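You operate a simulated robot arm through the tools that you are given. There is no shell and no other tool. Be economical: measure what you need, move in short steps, check, and stop when the job is done.

Carry out the task below with a simulated robot arm. There is one attempt and no reset: what you move stays moved.

JOB
Open the darks drawer, fetch the yellow soap and set it in the inside of the darks drawer, then shut the drawer. Put the cream grey-cap bottle on the rear basin tiles away on the counter top. Put the cream purple-cap bottle on the top of the picnic table away on the fourth board from the bottom of the wooden shelf unit. Close the middle drawer. Fetch the small checked bundle from the rear basin tiles and set it on the top of the low wall. Push the upper right door shut. Do these in any order. Set down upright: cream grey-cap bottle, cream purple-cap bottle, small checked bundle.

It is judged by the outcome, as a careful person would: the job done as asked, and still so three seconds after it is handed in. It fails if anything else is knocked over, pushed out of place, dropped, spilled or broken. A push-on lid holds only when it is set on centred and level and pressed home; a screw cap is set on level and turned clockwise until tight.

ROBOT AND FRAMES
A 6-joint arm with a two-finger parallel gripper on a trunk, on a base that drives. Base frame: it is fixed to the floor where the robot stands at the start and does not move with it; the origin is under the middle of the robot, x ahead of it, y to its left, z up; the surface under the hand at the start is at about z = 0.878. Lengths are in m, angles in degrees, forces in N, time in s.
Its first joint turns from -166.0 to 166.0 degrees. Places, roughly: counter top [-5.1, 1.1, 0.9]; cream grey-cap bottle [-0.75, -1.5, 0.75]; cream purple-cap bottle [-4.25, -1, 0.75]; darks drawer [0.8, -0.2, 0.7]; fourth board of the wooden shelf unit [0.1, -1, 1.1]; inside of the darks drawer [0.8, -0.2, 0.6]; middle drawer [-5.4, -0.8, 0.5]; small checked bundle (8x6x6 cm) [-1, -1.5, 0.8]; top of the low wall (366x20 cm) [0.28, 1.74, 0.88]; upper right door [0.5, -0.3, 1.6]; yellow soap (9x6x4 cm) [-0.8, -0.8, 0.8]. Payload 3.91 kg.
The tool frame sits at the grasp point between the pads (the TCP): z along the fingers, y along the line on which they close. The tips reach 0.03 m beyond it. The gripper opens to 0.11 m. The fingers are 0.02 m wide and 0.01 m thick; the gripper's body (0.048 by 0.112 m) begins 0.055 m behind the TCP.
Orientation is that of the tool frame in the base frame, as a unit quaternion [x, y, z, w]. With the fingers straight down and closing along the base's y, the tool's x points along the base's -x, its y along +y and its z along -z.

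CONTROLS
- The arm moves only by the tool move_arm. Its argument "series" is a list of rows, each a list of 6 numbers: the shift along the base's x, y, z in m, then the turn, a rotation vector about the base's x, y, z in degrees. In form: [[x, y, z, ax, ay, az], ...]. A call has 1 to 8 rows; each row shifts and turns the commanded pose from where the row before left it. "fingers" is the finger opening in m, from 0 to 0.11, set as the call begins (left out, the last holds). Each row takes 0.2 s and may step no farther than 0.05 m and 8.6 degrees from the row before; otherwise, or with a gripper value out of range, the whole call is refused. A pose out of reach is approached as far as the arm can. The call stops where the force on the tool passes 40 N (or 10 N more than at its start, if that is more) or the arm is blocked; 0.2 s more then pass. The fingers move at their own pace (about 0.153 m/s each) and stop on an object; they squeeze with about 34 N. The grip force told is the motor's: it shows also when the fingers shut on nothing. Time passes only in rows, and 0.2 s behind the last, so rows that do not move let the fingers close. It gives the time, the measured TCP pose, the force on the tool (base axes), the opening and the grip force at its end, in the units of the frame above (readings bear some noise), with the torque about the TCP (base axes, N m) and any sound that the robot's microphone picked up, and new pictures: "views" is both (left out), scene, wrist or none.
- Cameras (640 x 400 px; columns grow to the right, rows downward): "scene" is now at [0.1525, 0.1556, 1.3383]; the picture's right is [-0.96, -0.28, 0.00], its down [-0.18, 0.63, -0.76] and it looks along [0.21, -0.73, -0.66] (base axes); focal length 214 px, centre (320, 200). "wrist" rides on the gripper at [0.072, 0.017, -0.103] in the tool frame; the picture's right is [-0.23, 0.97, 0.00], its down [-0.76, -0.18, -0.62] and it looks along [-0.61, -0.14, 0.78] (tool axes); focal length 222 px, centre (320, 200). There is no depth. A picture from a camera that has moved, and an enlarged one, comes with that camera's place and axes in the base frame and with its lens. The place of the scene camera against the robot may be out by one fixed shift of up to 0.025 m in any direction.
- drive_base(legs): drives the robot by 1 to 6 legs, each [ahead, turn to the left] in m and degrees, along the robot's own axes; the way and the turn of a leg run together, so that a leg with both is an arc; at most 1.5 m and 180 degrees a leg. The arm and the cameras ride along, it lands a little off, and it stops where it bumps. It gives what a move gives, and a new picture of the scene camera.
- turn_head(pan, tilt): turns the head with the scene camera to pan (to the left, within 120 degrees either way) and tilt (down, from -29 to 69), counted from straight ahead of the robot. It gives what a move gives, and a new picture of the scene camera.
- zoom(camera, box): a new picture of the part [left, top, right, bottom] of that camera's present view, enlarged. The clock stands still meanwhile.
- finish_job(): hands the job in; it is judged then, once.

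Work in short steps. Places have to be worked out from the pictures, the camera data and where the tool is seen: move nearer, look again, correct. Check each grasp and each placing, and mend what went wrong. You have 186 turns and 260 pictures in all, those below and enlarged ones among them. Open the gripper and draw the arm clear of the work before you hand the job in, unless the task says otherwise; then end with one line.

The tools are called after ">>>" as name(argument=value, ...) on one line, values as JSON. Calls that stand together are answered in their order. move_arm: Moves the arm, as the interface text tells. Its arguments: {"type":"object","properties":{"series":{"type":"array","items":{"type":"array","items":{"type":"number"}}},"fingers":{"type":"number"},"views":{"type":"string","enum":["both","scene","wrist","none"]}},"required":["series"]} The other tools are called the same way: drive_base (legs) drives the base; turn_head (pan, tilt) turns the head that bears the scene camera; zoom (camera, box) takes an enlarged picture of a part of a camera's view; finish_job () hands the job in.

At the start:

```text
t: 0.0
position: [0.5872, -0.2532, 1.0]
tcp_rot: [0.0, 1.0, -0.001, 0.0]
contact_force: [0.5, 0.1, 0.1]
wrist_torque: [-0.05, 0.02, 0.0]
grip_width: 0.11
grip_force: 0.1
robot x, y, heading: [-0.0, 0.001, -0.1]
head pan, tilt: [-74.0, 41.0]
```

scene: 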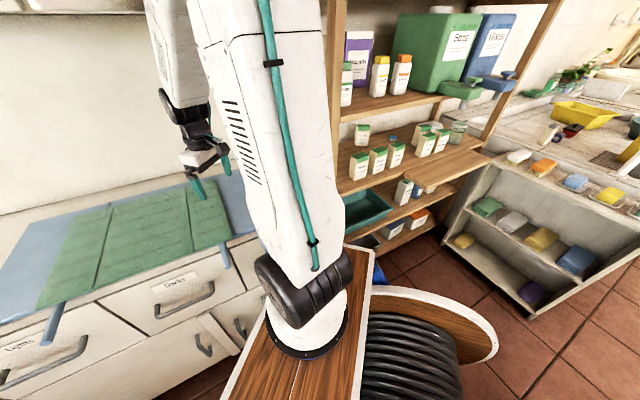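
wrist: 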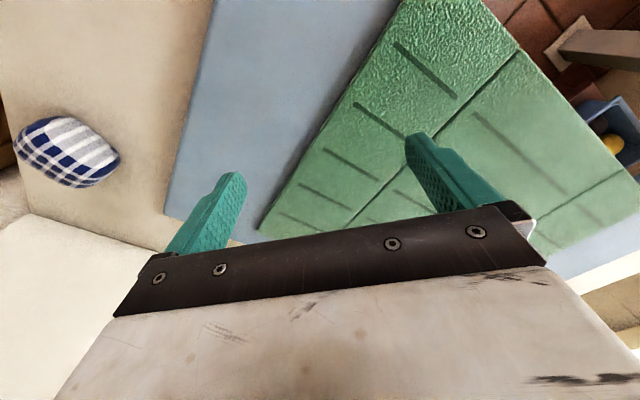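

I'll survey the surroundings first; look ahead at the drawer area.

>>> turn_head(pan=0, tilt=45)

>>> turn_head(pan=-20, tilt=0)

>>> turn_head(pan=-118, tilt=35)

>>> turn_head(pan=80, tilt=30)

```text
t: 1.5
position: [0.5887, -0.2525, 0.999]
tcp_rot: [0.0, 1.0, 0.0, 0.0]
contact_force: [0.1, -0.6, -0.3]
wrist_torque: [-0.01, 0.03, 0.06]
grip_width: 0.1103
grip_force: 0.0
robot x, y, heading: [0.0018, 0.0024, 0.1]
head pan, tilt: [0.0, 45.0]
camera scene: at [0.2106, 0.2367, 1.3325], right [0.0, -1.0, 0.0], down [-0.71, 0.0, -0.71], along [0.71, 0.0, -0.71], focal length 214 px, centre (320, 200)
```

scene: 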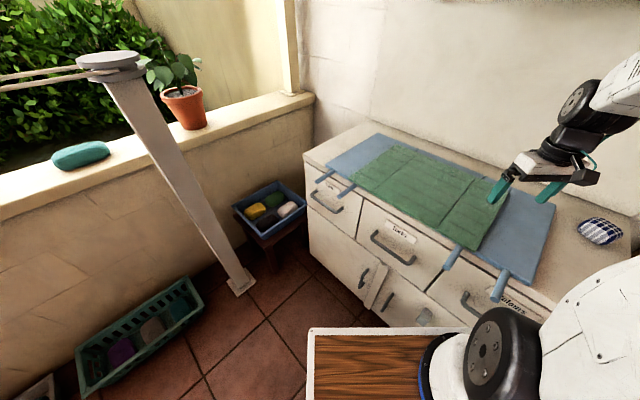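

```text
t: 2.6
position: [0.5876, -0.2514, 1.0007]
tcp_rot: [0.0, 1.0, 0.0, -0.001]
contact_force: [-0.1, -0.1, 0.1]
wrist_torque: [0.0, -0.01, 0.02]
grip_width: 0.1098
grip_force: 0.0
robot x, y, heading: [-0.002, -0.0042, 0.3]
head pan, tilt: [-20.0, 0.0]
camera scene: at [0.2139, 0.206, 1.4033], right [-0.34, -0.94, 0.0], down [0.0, 0.0, -1.0], along [0.94, -0.34, 0.0], focal length 214 px, centre (320, 200)
```

scene: 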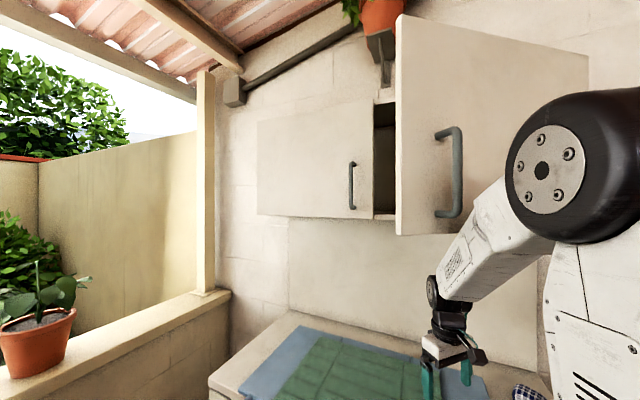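

```text
t: 4.3
position: [0.5875, -0.2527, 1.0007]
tcp_rot: [0.001, 1.0, 0.001, 0.001]
contact_force: [0.7, -0.3, -0.7]
wrist_torque: [0.01, 0.0, -0.01]
grip_width: 0.1102
grip_force: 0.0
robot x, y, heading: [-0.0016, 0.0014, 0.1]
head pan, tilt: [-118.0, 35.0]
camera scene: at [0.088, 0.159, 1.3473], right [-0.88, 0.47, 0.0], down [0.27, 0.51, -0.82], along [-0.38, -0.72, -0.57], focal length 214 px, centre (320, 200)
```

scene: 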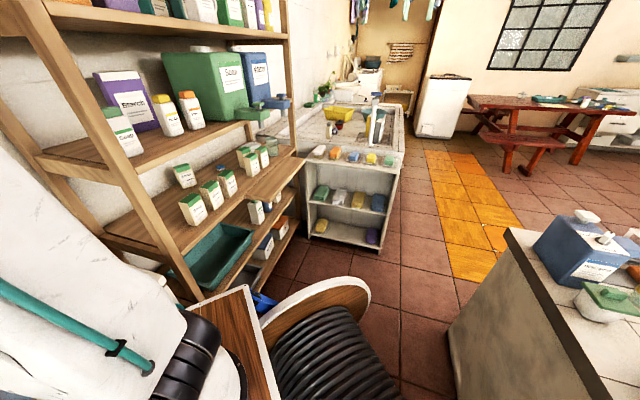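

```text
t: 7.2
position: [0.5883, -0.2514, 0.9994]
tcp_rot: [0.0, 1.0, 0.0, 0.0]
contact_force: [0.5, 0.0, 0.4]
wrist_torque: [0.0, 0.02, -0.05]
grip_width: 0.1101
grip_force: 0.1
robot x, y, heading: [0.0034, 0.0005, 0.1]
head pan, tilt: [80.0, 30.0]
camera scene: at [0.1451, 0.3258, 1.3551], right [0.98, -0.17, 0.0], down [-0.09, -0.49, -0.87], along [0.15, 0.85, -0.5], focal length 214 px, centre (320, 200)
```

scene: 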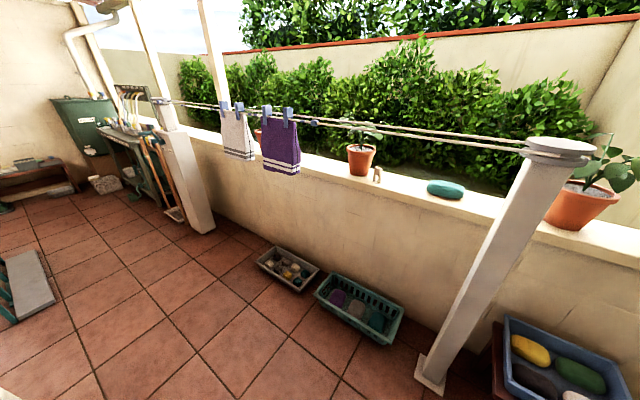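

Look closely at the darks drawer front and the door.

>>> turn_head(pan=-10, tilt=55)

>>> zoom(camera="scene", box=[240, 100, 480, 250])

```text
t: 8.9
position: [0.5887, -0.2516, 0.9994]
tcp_rot: [0.0, 1.0, 0.0, -0.001]
contact_force: [-0.5, -0.8, -0.5]
wrist_torque: [-0.03, -0.02, -0.04]
grip_width: 0.1102
grip_force: 0.0
robot x, y, heading: [0.0022, 0.0019, -0.0]
head pan, tilt: [-10.0, 55.0]
camera scene: at [0.2003, 0.2243, 1.319], right [-0.17, -0.98, 0.0], down [-0.81, 0.14, -0.57], along [0.56, -0.1, -0.82], focal length 214 px, centre (320, 200)
```

scene: 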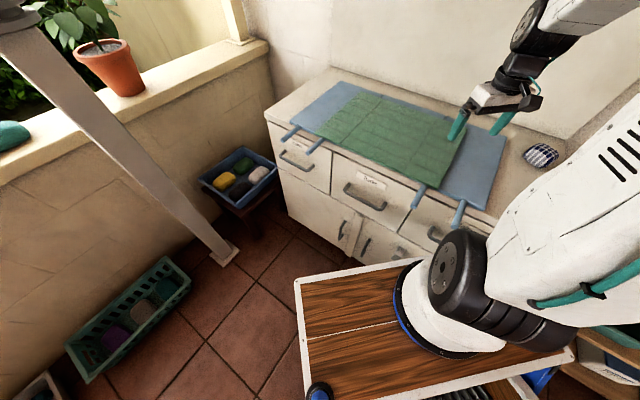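

```text
2.67 times, centred on (360, 175) of scene
camera zoom: at [0.2003, 0.2243, 1.319], right [-0.17, -0.98, 0.0], down [-0.81, 0.14, -0.57], along [0.56, -0.1, -0.82], focal length 572 px, centre (213, 267)
```

zoom: 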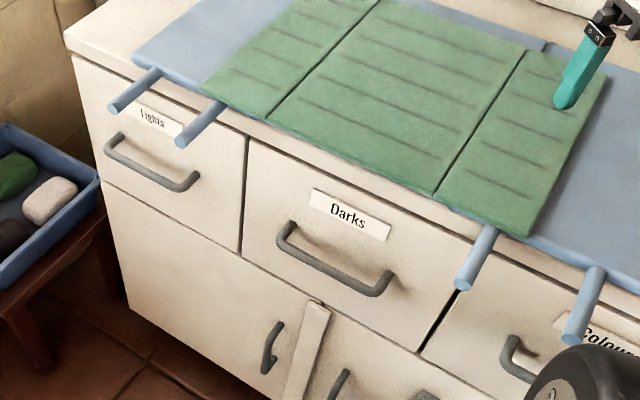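

The room is turned about 42° relative to my base frame. I'll look down to see the robot's own footprint and whatever surrounds it.

>>> turn_head(pan=-60, tilt=69)

>>> turn_head(pan=-120, tilt=69)

>>> turn_head(pan=120, tilt=45)

```text
t: 10.1
position: [0.5873, -0.2529, 0.9997]
tcp_rot: [0.001, 1.0, 0.0, 0.0]
contact_force: [0.2, 0.8, 0.9]
wrist_torque: [0.01, -0.01, -0.02]
grip_width: 0.1101
grip_force: 0.0
robot x, y, heading: [-0.0, 0.0018, 0.0]
head pan, tilt: [-60.0, 68.8]
camera scene: at [0.1573, 0.1883, 1.3036], right [-0.87, -0.5, 0.0], down [-0.47, 0.81, -0.36], along [0.18, -0.31, -0.93], focal length 214 px, centre (320, 200)
```

scene: 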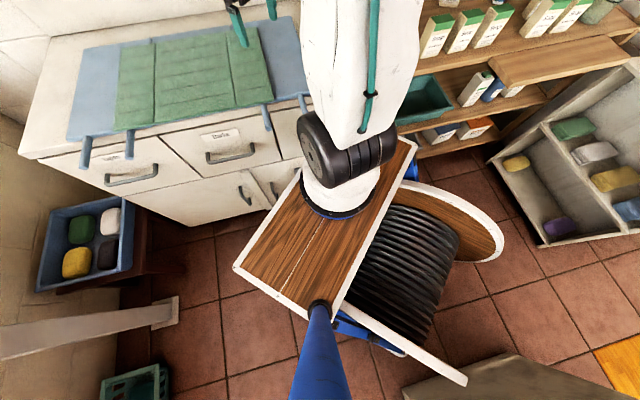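

```text
t: 11.3
position: [0.5867, -0.2526, 1.0002]
tcp_rot: [0.0, 1.0, 0.0, 0.0]
contact_force: [-0.3, -0.3, -0.1]
wrist_torque: [-0.05, -0.01, 0.0]
grip_width: 0.1102
grip_force: 0.0
robot x, y, heading: [0.0033, -0.0001, 0.1]
head pan, tilt: [-120.0, 68.8]
camera scene: at [0.1014, 0.1883, 1.3036], right [-0.87, 0.5, 0.0], down [0.47, 0.81, -0.36], along [-0.18, -0.31, -0.93], focal length 214 px, centre (320, 200)
```

scene: 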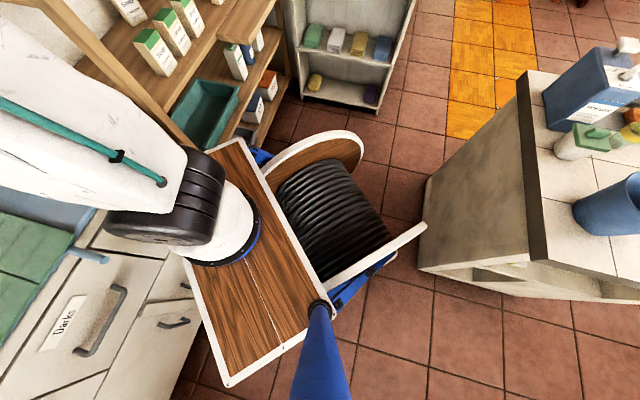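

```text
t: 14.7
position: [0.5876, -0.253, 0.9994]
tcp_rot: [0.0, 1.0, -0.001, 0.0]
contact_force: [0.0, -0.6, -0.3]
wrist_torque: [-0.02, 0.0, -0.02]
grip_width: 0.1099
grip_force: 0.0
robot x, y, heading: [-0.0011, 0.0011, -0.1]
head pan, tilt: [120.0, 45.0]
camera scene: at [0.0887, 0.3072, 1.3325], right [0.87, 0.5, 0.0], down [0.35, -0.61, -0.71], along [-0.35, 0.61, -0.71], focal length 214 px, centre (320, 200)
```

scene: 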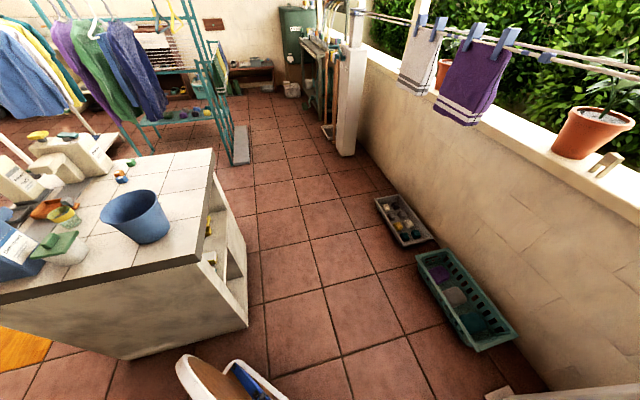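

I sit diagonally between the counter and the tiled block. First I raise and retract the arm a little, then turn left parallel to the counter.

>>> move_arm(series=[[-0.03, 0.03, 0.04, 0, 0, 0], [-0.03, 0.03, 0.04, 0, 0, 0], [-0.02, 0.03, 0.04, 0, 0, 0], [0, 0.03, 0.04, 0, 0, 0], [0, 0.03, 0.04, 0, 0, 0]], views="none")

>>> drive_base(legs=[[0, 42]])

>>> turn_head(pan=0, tilt=50)

```text
refused: row 1 steps farther than a row can; nothing moved
```

```text
t: 17.1
position: [0.6037, 0.2134, 0.9994]
tcp_rot: [-0.364, 0.931, 0.0, 0.0]
contact_force: [0.1, -0.9, 0.0]
wrist_torque: [0.01, 0.0, 0.01]
grip_width: 0.1099
grip_force: 0.1
robot x, y, heading: [-0.0013, -0.0017, 43.0]
head pan, tilt: [120.0, 45.0]
camera scene: at [-0.143, 0.2865, 1.3325], right [0.29, 0.96, 0.0], down [0.68, -0.21, -0.71], along [-0.68, 0.21, -0.71], focal length 214 px, centre (320, 200)
```

scene: 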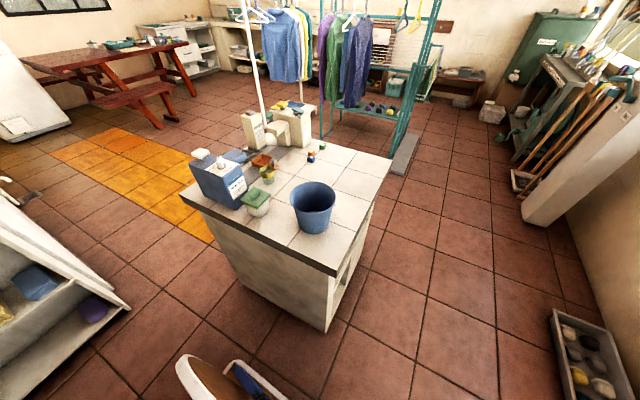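

```text
t: 19.1
position: [0.6034, 0.2144, 1.0001]
tcp_rot: [-0.364, 0.931, 0.001, 0.0]
contact_force: [-0.5, -0.5, 0.0]
wrist_torque: [0.03, 0.0, 0.06]
grip_width: 0.1102
grip_force: 0.0
robot x, y, heading: [0.001, -0.0033, 43.0]
head pan, tilt: [0.0, 50.0]
camera scene: at [-0.0089, 0.3149, 1.3255], right [0.68, -0.73, 0.0], down [-0.56, -0.52, -0.64], along [0.47, 0.44, -0.77], focal length 214 px, centre (320, 200)
```

scene: 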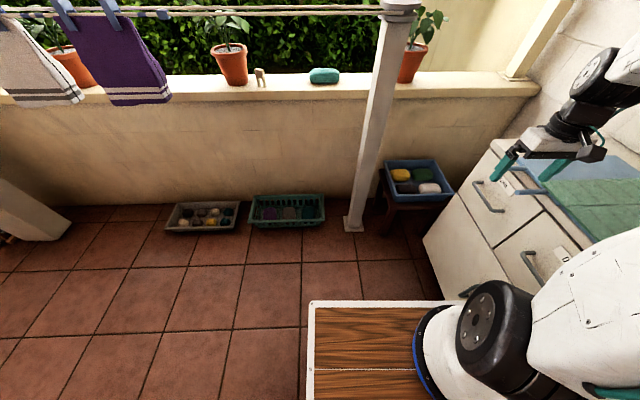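

Heading matches the room axes now. I retract/raise the hand slightly, then move to face the counter in front of the darks drawer.

>>> move_arm(series=[[-0.02, -0.01, 0.04, 0, 0, 0], [-0.02, -0.01, 0.04, 0, 0, 0], [-0.02, -0.01, 0.04, 0, 0, 0], [0, 0, 0.04, 0, 0, 0], [0, 0, 0.04, 0, 0, 0]], views="none")

>>> drive_base(legs=[[0, 27], [0.52, 0], [0, -60]])

>>> drive_base(legs=[[0, -57]])

>>> turn_head(pan=0, tilt=50)

```text
t: 20.3
position: [0.5434, 0.1852, 1.1993]
tcp_rot: [-0.364, 0.931, 0.0, 0.0]
contact_force: [0.9, -0.5, -0.5]
wrist_torque: [-0.03, -0.03, -0.02]
grip_width: 0.1098
grip_force: 0.1
robot x, y, heading: [-0.0003, 0.0005, 42.9]
head pan, tilt: [0.0, 50.0]
```

```text
t: 24.4
position: [0.5644, 0.8627, 1.2001]
tcp_rot: [-0.569, 0.822, -0.002, -0.006]
contact_force: [-4.9, -7.7, 4.4]
wrist_torque: [0.05, -0.36, -0.59]
grip_width: 0.1084
grip_force: 0.0
robot x, y, heading: [0.1672, 0.4575, 69.8]
head pan, tilt: [0.0, 50.0]
stopped in leg 2: the force on the tool passed its limit at 68 N (the readings are from after the stop); the commanded pose is now the measured one
camera scene: at [0.0151, 0.7313, 1.3256], right [0.94, -0.34, 0.0], down [-0.26, -0.72, -0.64], along [0.22, 0.6, -0.77], focal length 214 px, centre (320, 200)
```

scene: 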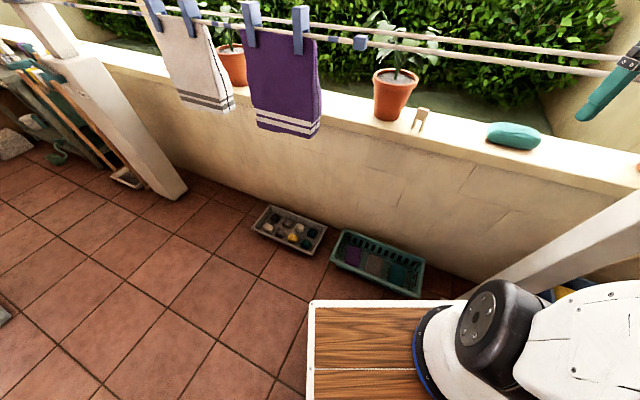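

```text
t: 27.4
position: [0.7241, 0.3371, 1.1984]
tcp_rot: [-0.102, 0.995, 0.0, -0.006]
contact_force: [-0.6, 0.6, 0.6]
wrist_torque: [0.04, -0.03, -0.03]
grip_width: 0.1099
grip_force: 0.1
robot x, y, heading: [0.1654, 0.4541, 12.2]
head pan, tilt: [0.0, 50.0]
camera scene: at [0.3176, 0.7305, 1.3255], right [0.21, -0.98, 0.0], down [-0.75, -0.16, -0.64], along [0.63, 0.14, -0.77], focal length 214 px, centre (320, 200)
```

scene: 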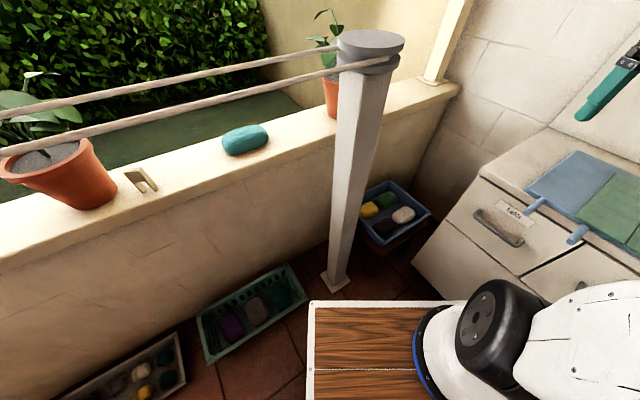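

```text
t: 28.0
position: [0.7239, 0.3376, 1.1992]
tcp_rot: [-0.102, 0.995, -0.001, -0.006]
contact_force: [-0.2, 0.6, 0.1]
wrist_torque: [-0.01, 0.0, 0.0]
grip_width: 0.1098
grip_force: 0.1
robot x, y, heading: [0.1644, 0.4535, 12.4]
head pan, tilt: [0.0, 50.0]
camera scene: at [0.3176, 0.7305, 1.3255], right [0.21, -0.98, 0.0], down [-0.75, -0.16, -0.64], along [0.63, 0.14, -0.77], focal length 214 px, centre (320, 200)
```

scene: 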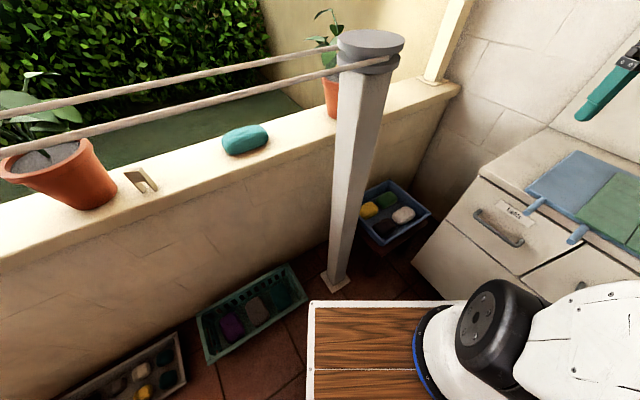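

The hand brushed the clothesline post (it stands unchanged). Now I turn right the rest to face the counter.

>>> drive_base(legs=[[0, -59.3]])

>>> turn_head(pan=0, tilt=0)

```text
t: 31.0
position: [0.3529, -0.0839, 1.1981]
tcp_rot: [0.4, 0.916, 0.004, -0.005]
contact_force: [-0.8, 0.1, -0.3]
wrist_torque: [0.04, -0.03, 0.03]
grip_width: 0.1099
grip_force: 0.0
robot x, y, heading: [0.1707, 0.4558, -46.8]
head pan, tilt: [0.0, 50.0]
camera scene: at [0.4784, 0.4673, 1.3255], right [-0.73, -0.69, 0.0], down [-0.53, 0.56, -0.64], along [0.44, -0.47, -0.77], focal length 214 px, centre (320, 200)
```

scene: 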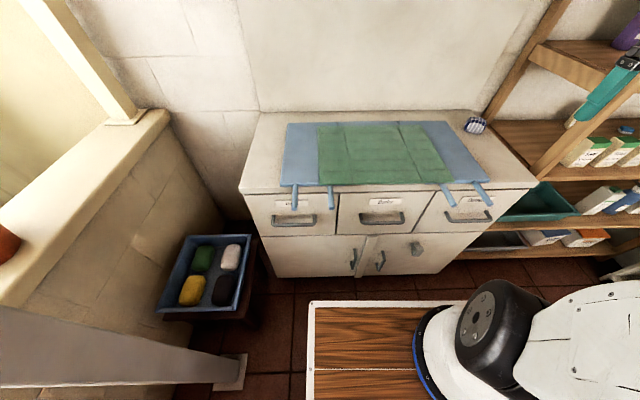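

```text
t: 32.2
position: [0.3527, -0.0833, 1.1989]
tcp_rot: [0.401, 0.916, 0.003, -0.005]
contact_force: [-0.1, 0.2, 0.4]
wrist_torque: [-0.01, -0.02, 0.02]
grip_width: 0.1102
grip_force: 0.0
robot x, y, heading: [0.1662, 0.4582, -46.6]
head pan, tilt: [0.0, 0.0]
camera scene: at [0.4873, 0.4578, 1.4033], right [-0.73, -0.69, 0.0], down [0.0, 0.0, -1.0], along [0.69, -0.73, 0.0], focal length 214 px, centre (320, 200)
```

scene: 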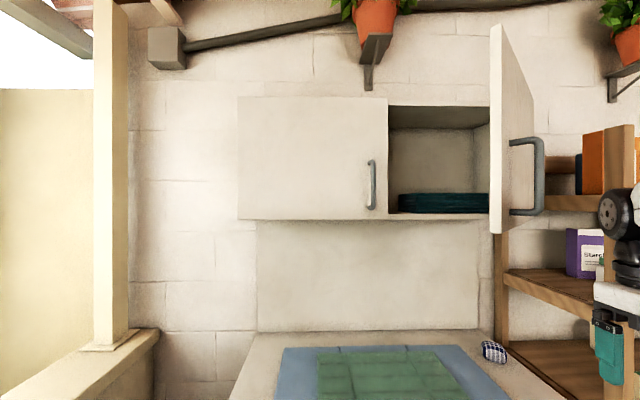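

Door is ~38° open, hinge at its right, free edge pointing toward me. I'll back up a little, then raise the hand and turn it to point at the cabinet.

>>> drive_base(legs=[[-0.1, 0]])

>>> move_arm(fingers=0, series=[[0.003, -0.003, 0.0375, -5.45, -5.15, 0], [0.003, -0.003, 0.0375, -5.45, -5.15, 0], [0.003, -0.003, 0.0375, -5.45, -5.15, 0], [0.003, -0.003, 0.0375, -5.45, -5.15, 0], [0.003, -0.003, 0.0375, -5.45, -5.15, 0], [0.003, -0.003, 0.0375, -5.45, -5.15, 0]], views="scene")

```text
t: 33.3
position: [0.2859, -0.0122, 1.1985]
tcp_rot: [0.401, 0.916, 0.003, -0.006]
contact_force: [0.4, 0.8, -0.2]
wrist_torque: [-0.03, 0.01, 0.01]
grip_width: 0.1101
grip_force: 0.1
robot x, y, heading: [0.099, 0.5276, -46.9]
head pan, tilt: [0.0, 0.0]
camera scene: at [0.4194, 0.5296, 1.4034], right [-0.73, -0.69, 0.0], down [0.0, 0.0, -1.0], along [0.69, -0.73, 0.0], focal length 214 px, centre (320, 200)
```

scene: 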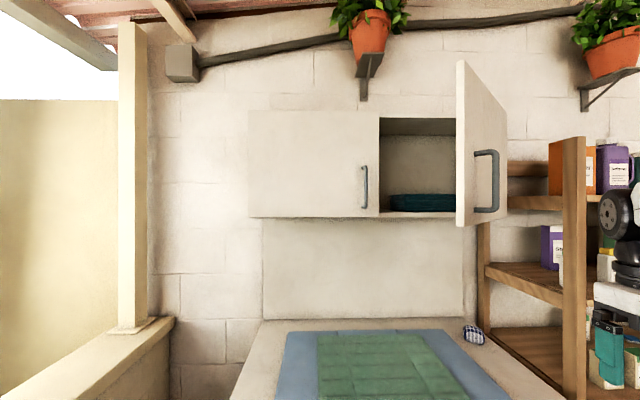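

```text
t: 34.7
position: [0.3056, -0.0332, 1.4258]
tcp_rot: [0.371, 0.848, -0.147, 0.348]
contact_force: [-0.6, -0.8, 0.0]
wrist_torque: [0.01, 0.03, 0.04]
grip_width: 0.0001
grip_force: 33.9
robot x, y, heading: [0.098, 0.5233, -46.6]
head pan, tilt: [0.0, 0.0]
camera scene: at [0.4195, 0.5294, 1.4034], right [-0.73, -0.69, 0.0], down [0.0, 0.0, -1.0], along [0.69, -0.73, 0.0], focal length 214 px, centre (320, 200)
```

scene: 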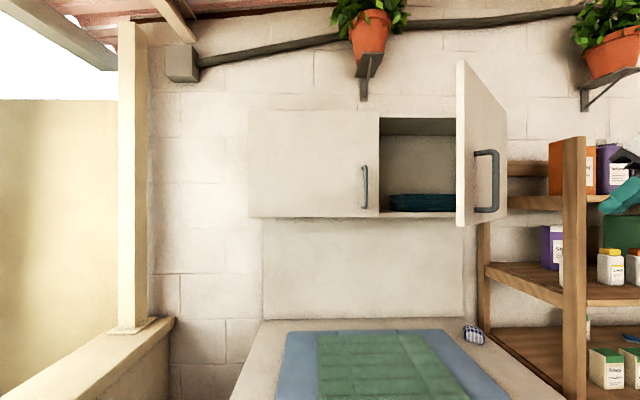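

Continue turning the hand to horizontal at z≈1.5.

>>> move_arm(series=[[0.003, -0.003, 0.0125, -5.45, -5.15, 0], [0.003, -0.003, 0.0125, -5.45, -5.15, 0], [0.003, -0.003, 0.0125, -5.45, -5.15, 0], [0.003, -0.003, 0.0125, -5.45, -5.15, 0], [0.003, -0.003, 0.0125, -5.45, -5.15, 0], [0.003, -0.003, 0.0125, -5.45, -5.15, 0]], views="both")

```text
t: 36.1
position: [0.318, -0.0591, 1.4943]
tcp_rot: [0.291, 0.652, -0.268, 0.646]
contact_force: [0.0, 0.3, -0.2]
wrist_torque: [0.02, 0.01, 0.02]
grip_width: 0.0
grip_force: 33.8
robot x, y, heading: [0.0989, 0.5289, -46.9]
head pan, tilt: [0.0, 0.0]
camera scene: at [0.4226, 0.537, 1.4122], right [-0.67, -0.74, 0.0], down [0.07, -0.07, -1.0], along [0.74, -0.66, 0.1], focal length 214 px, centre (320, 200)
camera wrist: at [0.2589, 0.0304, 1.4234], right [0.71, 0.66, 0.25], down [-0.56, 0.3, 0.77], along [0.43, -0.69, 0.59], focal length 222 px, centre (320, 200)
```

scene: 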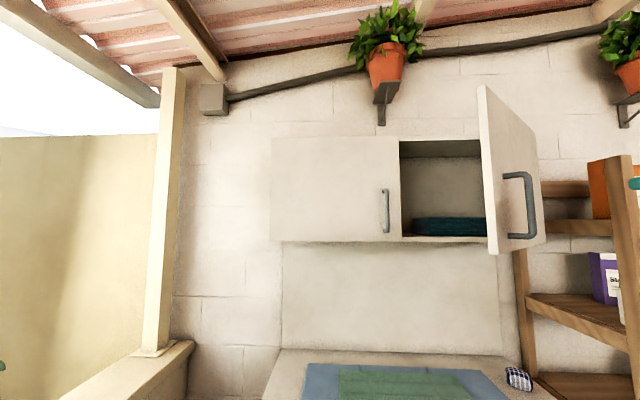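
wrist: 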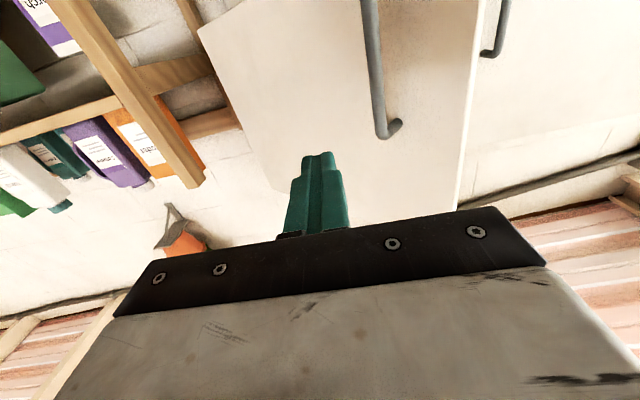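

Fingers point at the door, left of the hinge and inboard of the handle. Push forward.

>>> move_arm(series=[[0.0275, -0.0291, 0.0, 0, 0, 0], [0.0275, -0.0291, 0, 0, 0, 0], [0.0275, -0.0291, 0, 0, 0, 0], [0.0275, -0.0291, 0, 0, 0, 0], [0.0275, -0.0291, 0, 0, 0, 0], [0.0275, -0.0291, 0, 0, 0, 0], [0.0275, -0.0291, 0, 0, 0, 0], [0.0275, -0.0291, 0, 0, 0, 0]])

```text
t: 37.9
position: [0.541, -0.2824, 1.5006]
tcp_rot: [0.285, 0.652, -0.275, 0.647]
contact_force: [-0.5, -0.4, 1.0]
wrist_torque: [0.03, 0.0, -0.03]
grip_width: 0.0
grip_force: 34.1
robot x, y, heading: [0.0976, 0.528, -47.0]
head pan, tilt: [0.0, 0.0]
camera scene: at [0.4191, 0.53, 1.4035], right [-0.73, -0.69, 0.0], down [0.0, 0.0, -1.0], along [0.69, -0.73, 0.0], focal length 214 px, centre (320, 200)
camera wrist: at [0.4818, -0.1948, 1.4283], right [0.71, 0.67, 0.24], down [-0.56, 0.32, 0.77], along [0.44, -0.67, 0.6], focal length 222 px, centre (320, 200)
```

scene: 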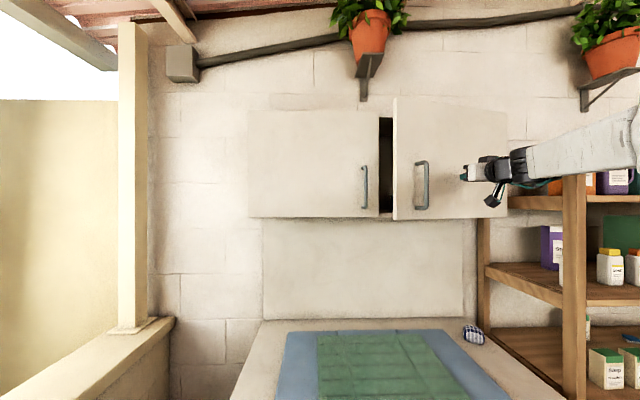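
wrist: 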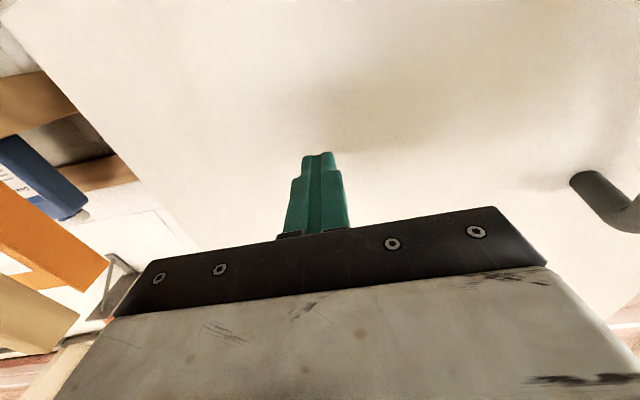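

Door is nearly shut; continue, shifting slightly toward the free edge.

>>> move_arm(series=[[0.0275, -0.0231, 0, 0, 0, 0], [0.0275, -0.0231, 0, 0, 0, 0], [0.02, -0.02, 0, 0, 0, 0], [0.014, -0.015, 0, 0, 0, 0], [0.014, -0.015, 0, 0, 0, 0]])

```text
t: 38.7
position: [0.6044, -0.3352, 1.4971]
tcp_rot: [0.283, 0.654, -0.273, 0.646]
contact_force: [-22.4, 33.5, -8.6]
wrist_torque: [-0.15, -0.06, 0.37]
grip_width: 0.0
grip_force: 33.9
robot x, y, heading: [0.098, 0.5292, -46.8]
head pan, tilt: [0.0, 0.0]
stopped in row 3: the force on the tool passed its limit at 101 N (the readings are from after the stop); the commanded pose is now the measured one
camera scene: at [0.4179, 0.5316, 1.4037], right [-0.73, -0.68, 0.0], down [0.0, 0.0, -1.0], along [0.68, -0.73, 0.0], focal length 214 px, centre (320, 200)
camera wrist: at [0.5439, -0.2475, 1.4269], right [0.71, 0.67, 0.24], down [-0.56, 0.31, 0.77], along [0.44, -0.67, 0.59], focal length 222 px, centre (320, 200)
```

scene: 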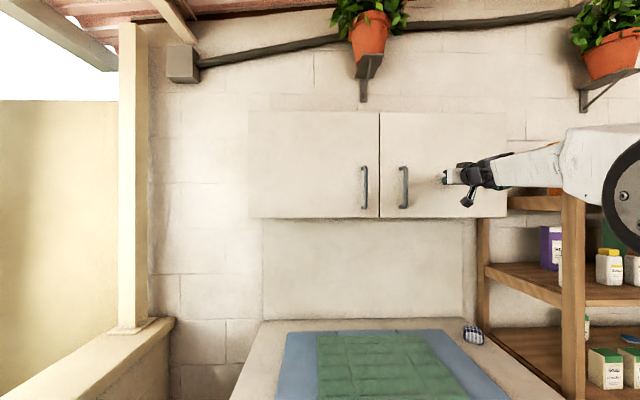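
wrist: 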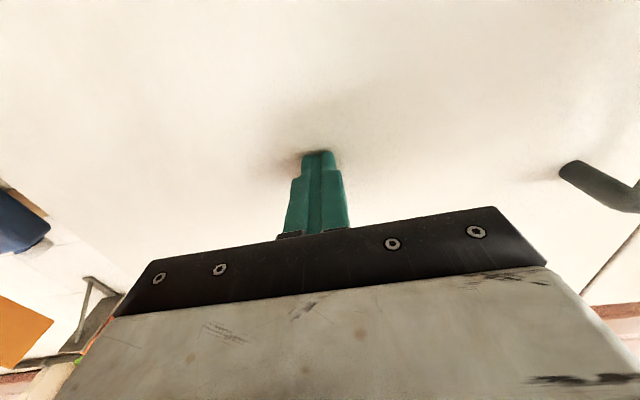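

Door is shut. Retract the hand, then back the base off for the drawer.

>>> move_arm(series=[[-0.0275, 0.0291, 0, 0, 0, 0], [-0.0275, 0.0291, 0, 0, 0, 0], [-0.0275, 0.0291, -0.01, 0, 0, 0], [-0.0275, 0.0291, -0.01, 0, 0, 0]], views="none")

>>> drive_base(legs=[[-0.3, 0]])

>>> turn_head(pan=-10, tilt=40)

```text
t: 39.7
position: [0.4957, -0.2246, 1.4754]
tcp_rot: [0.284, 0.655, -0.272, 0.646]
contact_force: [0.5, -0.4, -0.8]
wrist_torque: [-0.06, -0.04, 0.03]
grip_width: 0.0
grip_force: 33.7
robot x, y, heading: [0.0993, 0.5264, -46.6]
head pan, tilt: [0.0, 0.0]
```

```text
t: 41.8
position: [0.2868, -0.001, 1.4755]
tcp_rot: [0.284, 0.655, -0.271, 0.646]
contact_force: [0.2, 0.3, 0.0]
wrist_torque: [-0.01, 0.02, 0.05]
grip_width: 0.0001
grip_force: 33.8
robot x, y, heading: [-0.1069, 0.749, -46.9]
head pan, tilt: [0.0, 0.0]
camera scene: at [0.2115, 0.7504, 1.4034], right [-0.73, -0.68, 0.0], down [0.0, 0.0, -1.0], along [0.68, -0.73, 0.0], focal length 214 px, centre (320, 200)
```

scene: 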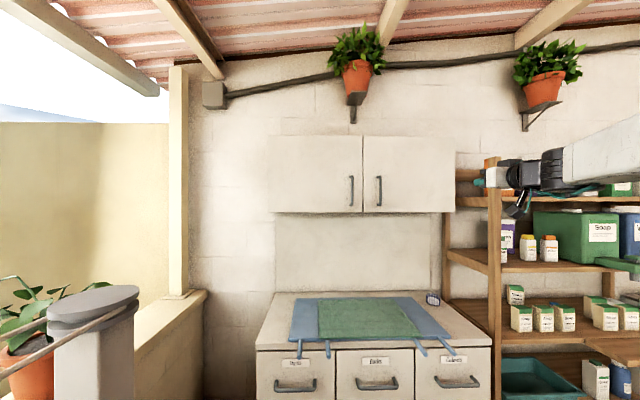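

```text
t: 42.8
position: [0.2863, -0.0042, 1.476]
tcp_rot: [0.284, 0.654, -0.273, 0.646]
contact_force: [-0.4, 0.6, 0.2]
wrist_torque: [0.01, 0.02, -0.04]
grip_width: 0.0
grip_force: 33.8
robot x, y, heading: [-0.113, 0.7534, -46.9]
head pan, tilt: [-10.0, 40.0]
camera scene: at [0.1965, 0.7448, 1.3398], right [-0.84, -0.55, 0.0], down [-0.35, 0.54, -0.77], along [0.42, -0.64, -0.64], focal length 214 px, centre (320, 200)
```

scene: 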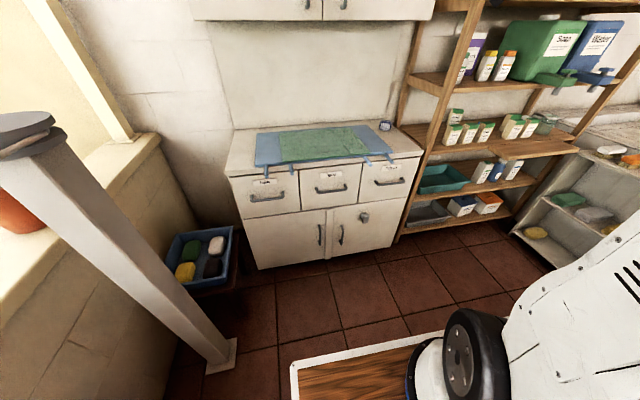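

Handle triangulated to about (0.607, 0.016, 0.70). I lower the hand in front of it while rolling it so the fingers close vertically.

>>> move_arm(fingers=0.08, series=[[0.0062, 0.0098, -0.035, 2.8, -3.0, 0], [0.0062, 0.0098, -0.035, 2.8, -3.0, 0], [0.0062, 0.0098, -0.035, 2.8, -3.0, 0], [0.0062, 0.0098, -0.035, 2.8, -3.0, 0], [0.0062, 0.0098, -0.035, 2.8, -3.0, 0], [0.0062, 0.0098, -0.035, 2.8, -3.0, 0], [0.0062, 0.0098, -0.035, 2.8, -3.0, 0], [0.0062, 0.0098, -0.035, 2.8, -3.0, 0]], views="none")

>>> move_arm(series=[[0.0062, 0.0098, -0.035, 2.8, -3.0, 0], [0.0062, 0.0098, -0.035, 2.8, -3.0, 0], [0.0062, 0.0098, -0.035, 2.8, -3.0, 0], [0.0062, 0.0098, -0.035, 2.8, -3.0, 0], [0.0062, 0.0098, -0.035, 2.8, -3.0, 0], [0.0062, 0.0098, -0.035, 2.8, -3.0, 0], [0.0062, 0.0098, -0.035, 2.8, -3.0, 0], [0.0062, 0.0098, -0.035, 2.8, -3.0, 0]], views="both")

```text
t: 44.6
position: [0.3362, 0.0753, 1.1954]
tcp_rot: [0.454, 0.547, -0.076, 0.7]
contact_force: [-0.3, 0.5, 0.2]
wrist_torque: [0.0, 0.06, 0.01]
grip_width: 0.0802
grip_force: 0.2
robot x, y, heading: [-0.1093, 0.7465, -46.8]
head pan, tilt: [-10.0, 40.0]
```

```text
t: 46.4
position: [0.3302, 0.1208, 0.9213]
tcp_rot: [0.583, 0.396, 0.13, 0.697]
contact_force: [-0.9, -0.2, 0.5]
wrist_torque: [-0.01, 0.03, 0.04]
grip_width: 0.08
grip_force: 0.0
out of reach, approached as far as the arm can: row 4, 5, 6, 7, 8
robot x, y, heading: [-0.1106, 0.7504, -46.8]
head pan, tilt: [-10.0, 40.0]
camera scene: at [0.1963, 0.7452, 1.3397], right [-0.84, -0.55, 0.0], down [-0.35, 0.54, -0.77], along [0.42, -0.64, -0.64], focal length 214 px, centre (320, 200)
camera wrist: at [0.3103, 0.2451, 0.9079], right [0.13, 0.13, 0.98], down [-0.99, -0.1, 0.14], along [0.11, -0.99, 0.12], focal length 222 px, centre (320, 200)
```

scene: 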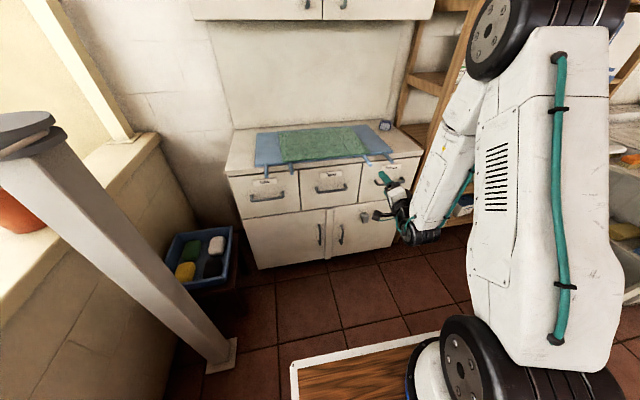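
wrist: 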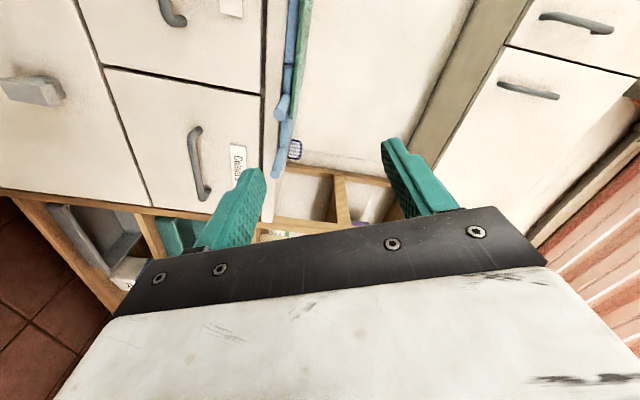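

Folded arm limit reached; back the base off 0.15 m more to give it room.

>>> drive_base(legs=[[-0.15, 0]])

>>> move_arm(series=[[0.03, -0.0, -0.0, 2.8, -3.0, 0], [0.03, -0.0, -0.0, 2.8, -3.0, 0], [0.03, -0.0, -0.0, 2.8, -3.0, 0], [0.03, -0.0, -0.0, 2.8, -3.0, 0], [0.01, -0.0, -0.03, 2.8, -3.0, 0], [0.01, 0, -0.03, 2.8, -3.0, 0]], views="both")

```text
t: 47.8
position: [0.2301, 0.2291, 0.9223]
tcp_rot: [0.584, 0.397, 0.129, 0.696]
contact_force: [-0.2, 0.5, 0.1]
wrist_torque: [0.01, 0.01, -0.01]
grip_width: 0.08
grip_force: 0.0
robot x, y, heading: [-0.207, 0.8589, -46.7]
head pan, tilt: [-10.0, 40.0]
camera scene: at [0.0939, 0.8543, 1.3397], right [-0.84, -0.55, 0.0], down [-0.35, 0.54, -0.77], along [0.42, -0.64, -0.64], focal length 214 px, centre (320, 200)
```

scene: 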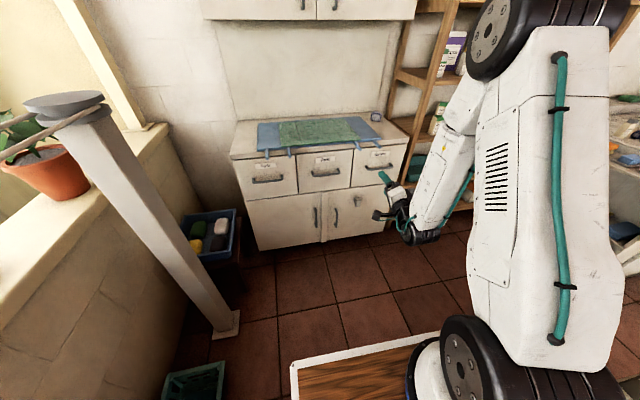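

```text
t: 49.2
position: [0.2679, 0.1667, 0.865]
tcp_rot: [0.651, 0.263, 0.278, 0.656]
contact_force: [0.3, -0.3, -0.3]
wrist_torque: [-0.01, 0.04, 0.04]
grip_width: 0.0801
grip_force: 0.1
out of reach, approached as far as the arm can: row 1, 2, 3, 4, 5, 6
robot x, y, heading: [-0.213, 0.8574, -46.7]
head pan, tilt: [-10.0, 40.0]
camera scene: at [0.0937, 0.8545, 1.3397], right [-0.84, -0.55, 0.0], down [-0.35, 0.54, -0.77], along [0.42, -0.64, -0.64], focal length 214 px, centre (320, 200)
camera wrist: at [0.2448, 0.2906, 0.8811], right [-0.18, -0.16, 0.97], down [-0.98, -0.1, -0.2], along [0.13, -0.98, -0.14], focal length 222 px, centre (320, 200)
```

scene: 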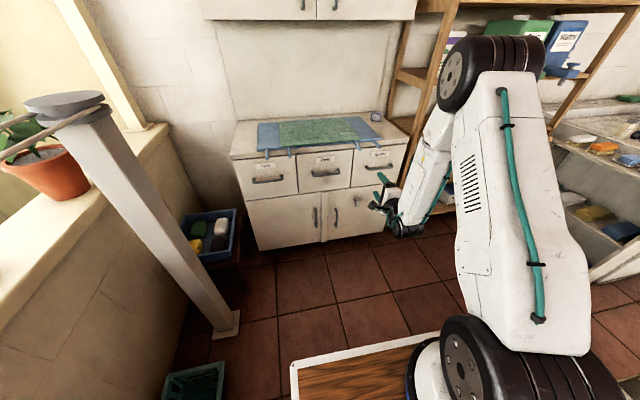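
wrist: 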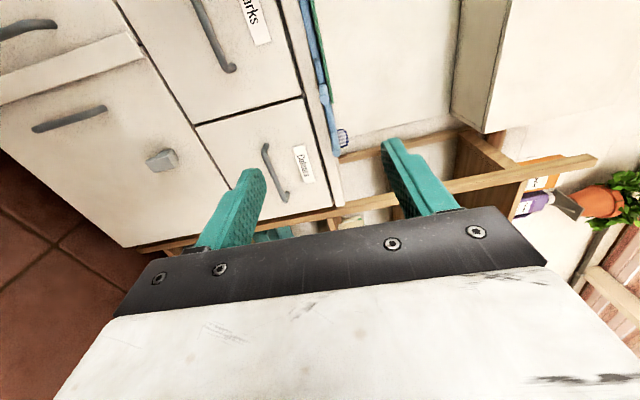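

Roll is complete and the tool points at the counter; the arm just needs to extend. Move diagonally to a pre-grasp 14 cm before the handle.

>>> move_arm(series=[[0.0303, -0.0059, -0.0195, 0, 0, 0], [0.0303, -0.0059, -0.0195, 0, 0, 0], [0.0303, -0.0059, -0.0195, 0, 0, 0], [0.0303, -0.0059, -0.0195, 0, 0, 0], [0.0303, -0.0059, -0.0195, 0, 0, 0], [0.0303, -0.0059, -0.0195, 0, 0, 0], [0.0303, -0.0059, -0.0195, 0, 0, 0], [0.0303, -0.0059, -0.0195, 0, 0, 0]], views="both")

```text
t: 51.0
position: [0.3633, 0.0264, 0.7119]
tcp_rot: [0.649, 0.27, 0.283, 0.653]
contact_force: [-0.5, -0.3, 0.2]
wrist_torque: [-0.01, 0.0, 0.03]
grip_width: 0.0801
grip_force: 0.0
out of reach, approached as far as the arm can: row 1, 2, 3, 4, 5, 6, 7, 8
robot x, y, heading: [-0.2128, 0.8582, -46.4]
head pan, tilt: [-10.0, 40.0]
camera scene: at [0.0938, 0.8543, 1.3397], right [-0.84, -0.55, 0.0], down [-0.35, 0.54, -0.77], along [0.42, -0.64, -0.64], focal length 214 px, centre (320, 200)
camera wrist: at [0.3401, 0.1506, 0.7284], right [-0.18, -0.17, 0.97], down [-0.97, -0.11, -0.2], along [0.14, -0.98, -0.14], focal length 222 px, centre (320, 200)
```

scene: 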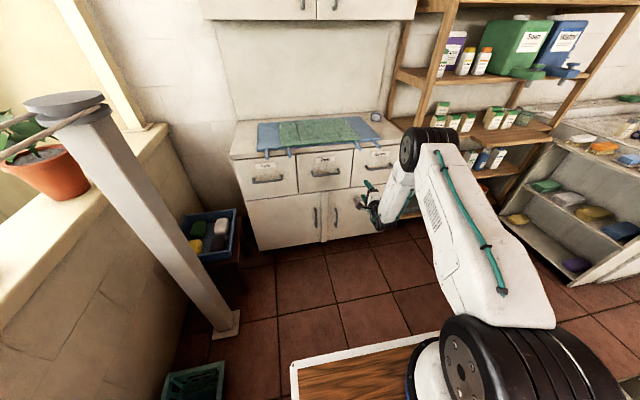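
wrist: 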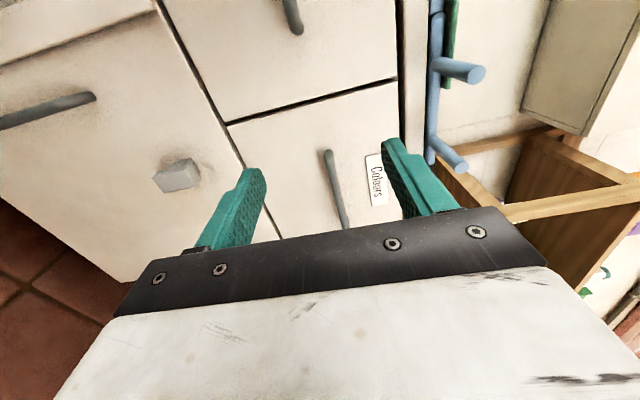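

The limit is lateral (wrist joint); pointing the tool ~13° more to the left should free it, which is fine for a horizontal bar handle.

>>> move_arm(series=[[0.025, 0.008, -0.002, 0, 0, 2.2], [0.025, 0.008, -0.002, 0, 0, 2.2], [0.025, 0.008, -0.002, 0, 0, 2.2], [0.025, 0.008, -0.002, 0, 0, 2.2], [0.025, 0.008, -0.002, 0, 0, 2.2], [0.025, 0.008, -0.002, 0, 0, 2.2]], views="both")

```text
t: 52.4
position: [0.511, 0.0683, 0.6993]
tcp_rot: [0.618, 0.333, 0.349, 0.621]
contact_force: [-0.1, -0.5, 0.3]
wrist_torque: [0.0, 0.03, 0.02]
grip_width: 0.0798
grip_force: 0.1
out of reach, approached as far as the arm can: row 1
robot x, y, heading: [-0.2104, 0.8589, -46.7]
head pan, tilt: [-10.0, 40.0]
camera scene: at [0.0938, 0.8542, 1.3397], right [-0.84, -0.55, 0.0], down [-0.35, 0.54, -0.77], along [0.42, -0.64, -0.64], focal length 214 px, centre (320, 200)
camera wrist: at [0.4612, 0.1854, 0.7149], right [-0.14, -0.2, 0.97], down [-0.93, -0.31, -0.2], along [0.34, -0.93, -0.14], focal length 222 px, centre (320, 200)
```

scene: 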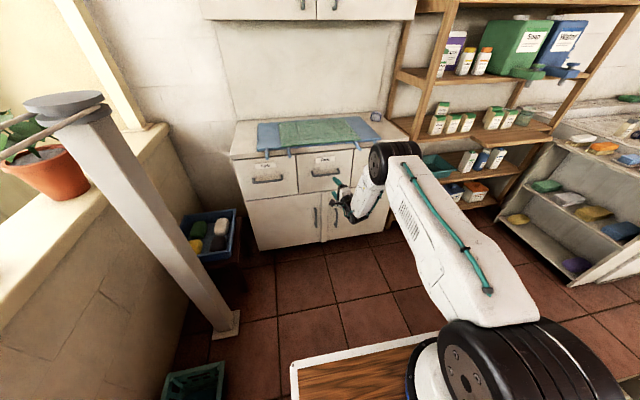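
wrist: 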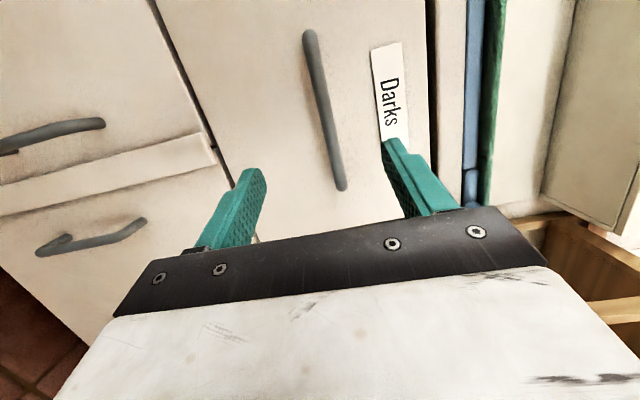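

Handle lies between the fingers. Advance 8 cm along the tool.

>>> move_arm(series=[[0.0338, -0.0214, 0.002, 0, 0, 0], [0.0338, -0.0214, 0.002, 0, 0, 0]], views="both")

```text
t: 53.0
position: [0.5776, 0.0284, 0.7026]
tcp_rot: [0.618, 0.334, 0.348, 0.621]
contact_force: [0.0, -0.6, 0.9]
wrist_torque: [-0.01, -0.02, 0.0]
grip_width: 0.0798
grip_force: 0.0
robot x, y, heading: [-0.2086, 0.8548, -46.9]
head pan, tilt: [-10.0, 40.0]
camera scene: at [0.0938, 0.8543, 1.3397], right [-0.84, -0.55, 0.0], down [-0.35, 0.54, -0.77], along [0.42, -0.64, -0.64], focal length 214 px, centre (320, 200)
camera wrist: at [0.5285, 0.144, 0.7185], right [-0.14, -0.2, 0.97], down [-0.93, -0.31, -0.2], along [0.34, -0.93, -0.14], focal length 222 px, centre (320, 200)
```

scene: 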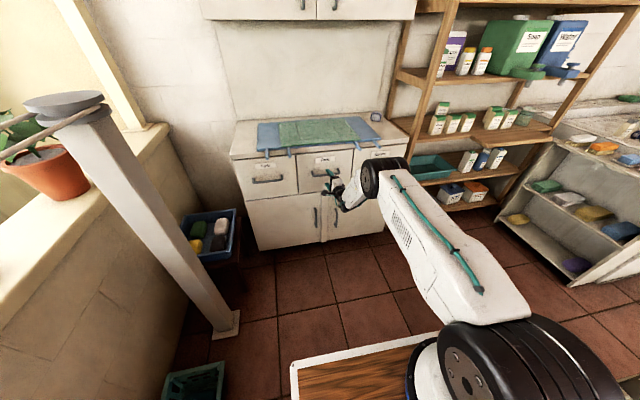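
wrist: 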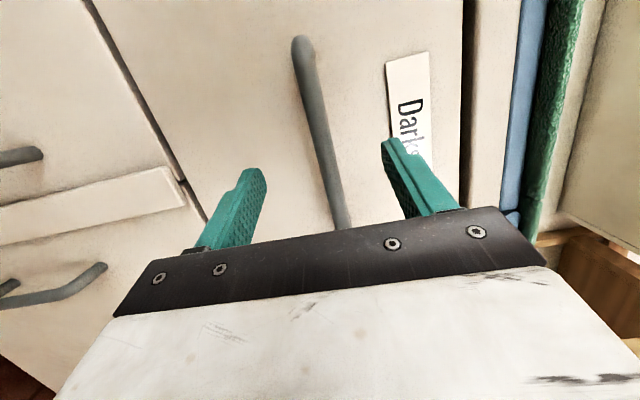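

Need about 4–5 cm more; advance and look.

>>> move_arm(series=[[0.0296, -0.0187, 0.003, 0, 0, 0], [0.0085, -0.0054, 0, 0, 0, 0]], views="wrist")

```text
t: 53.6
position: [0.6164, 0.0038, 0.706]
tcp_rot: [0.618, 0.334, 0.348, 0.621]
contact_force: [0.5, 0.7, -0.5]
wrist_torque: [-0.02, 0.01, -0.05]
grip_width: 0.0799
grip_force: 0.1
robot x, y, heading: [-0.2131, 0.8563, -46.9]
head pan, tilt: [-10.0, 40.0]
camera wrist: at [0.566, 0.1201, 0.722], right [-0.14, -0.2, 0.97], down [-0.93, -0.31, -0.2], along [0.34, -0.93, -0.14], focal length 222 px, centre (320, 200)
```

wrist: 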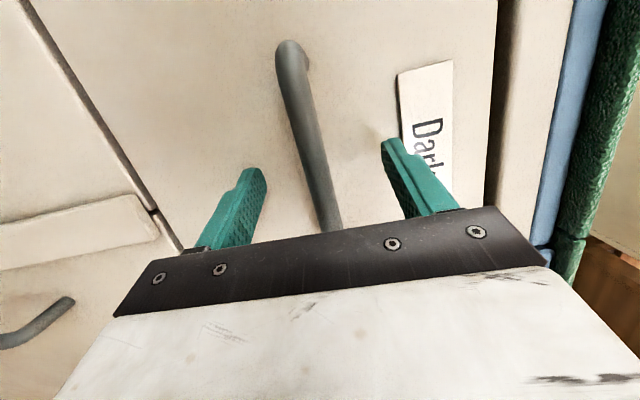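

Bar looks within the fingers; close on it.

>>> move_arm(fingers=0, series=[[0, 0, 0, 0, 0, 0], [0, 0, 0, 0, 0, 0], [0, 0, 0, 0, 0, 0]], views="wrist")

```text
t: 54.4
position: [0.6145, 0.0037, 0.7067]
tcp_rot: [0.617, 0.334, 0.349, 0.622]
contact_force: [-0.4, -0.3, 5.7]
wrist_torque: [-0.72, 0.7, 0.23]
grip_width: 0.0137
grip_force: 44.9
robot x, y, heading: [-0.2157, 0.8561, -46.9]
head pan, tilt: [-10.0, 40.0]
camera wrist: at [0.566, 0.1201, 0.7228], right [-0.14, -0.2, 0.97], down [-0.93, -0.31, -0.2], along [0.34, -0.93, -0.14], focal length 222 px, centre (320, 200)
```

wrist: 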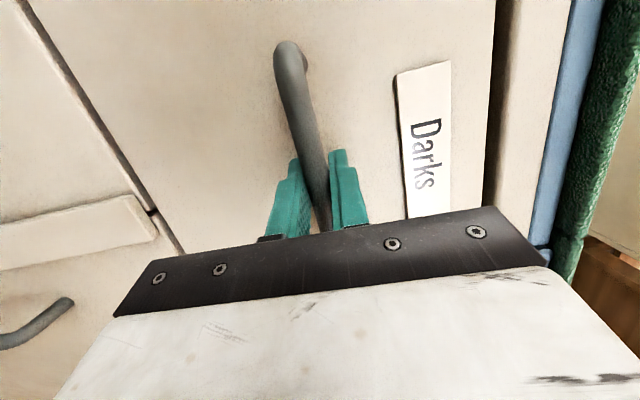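

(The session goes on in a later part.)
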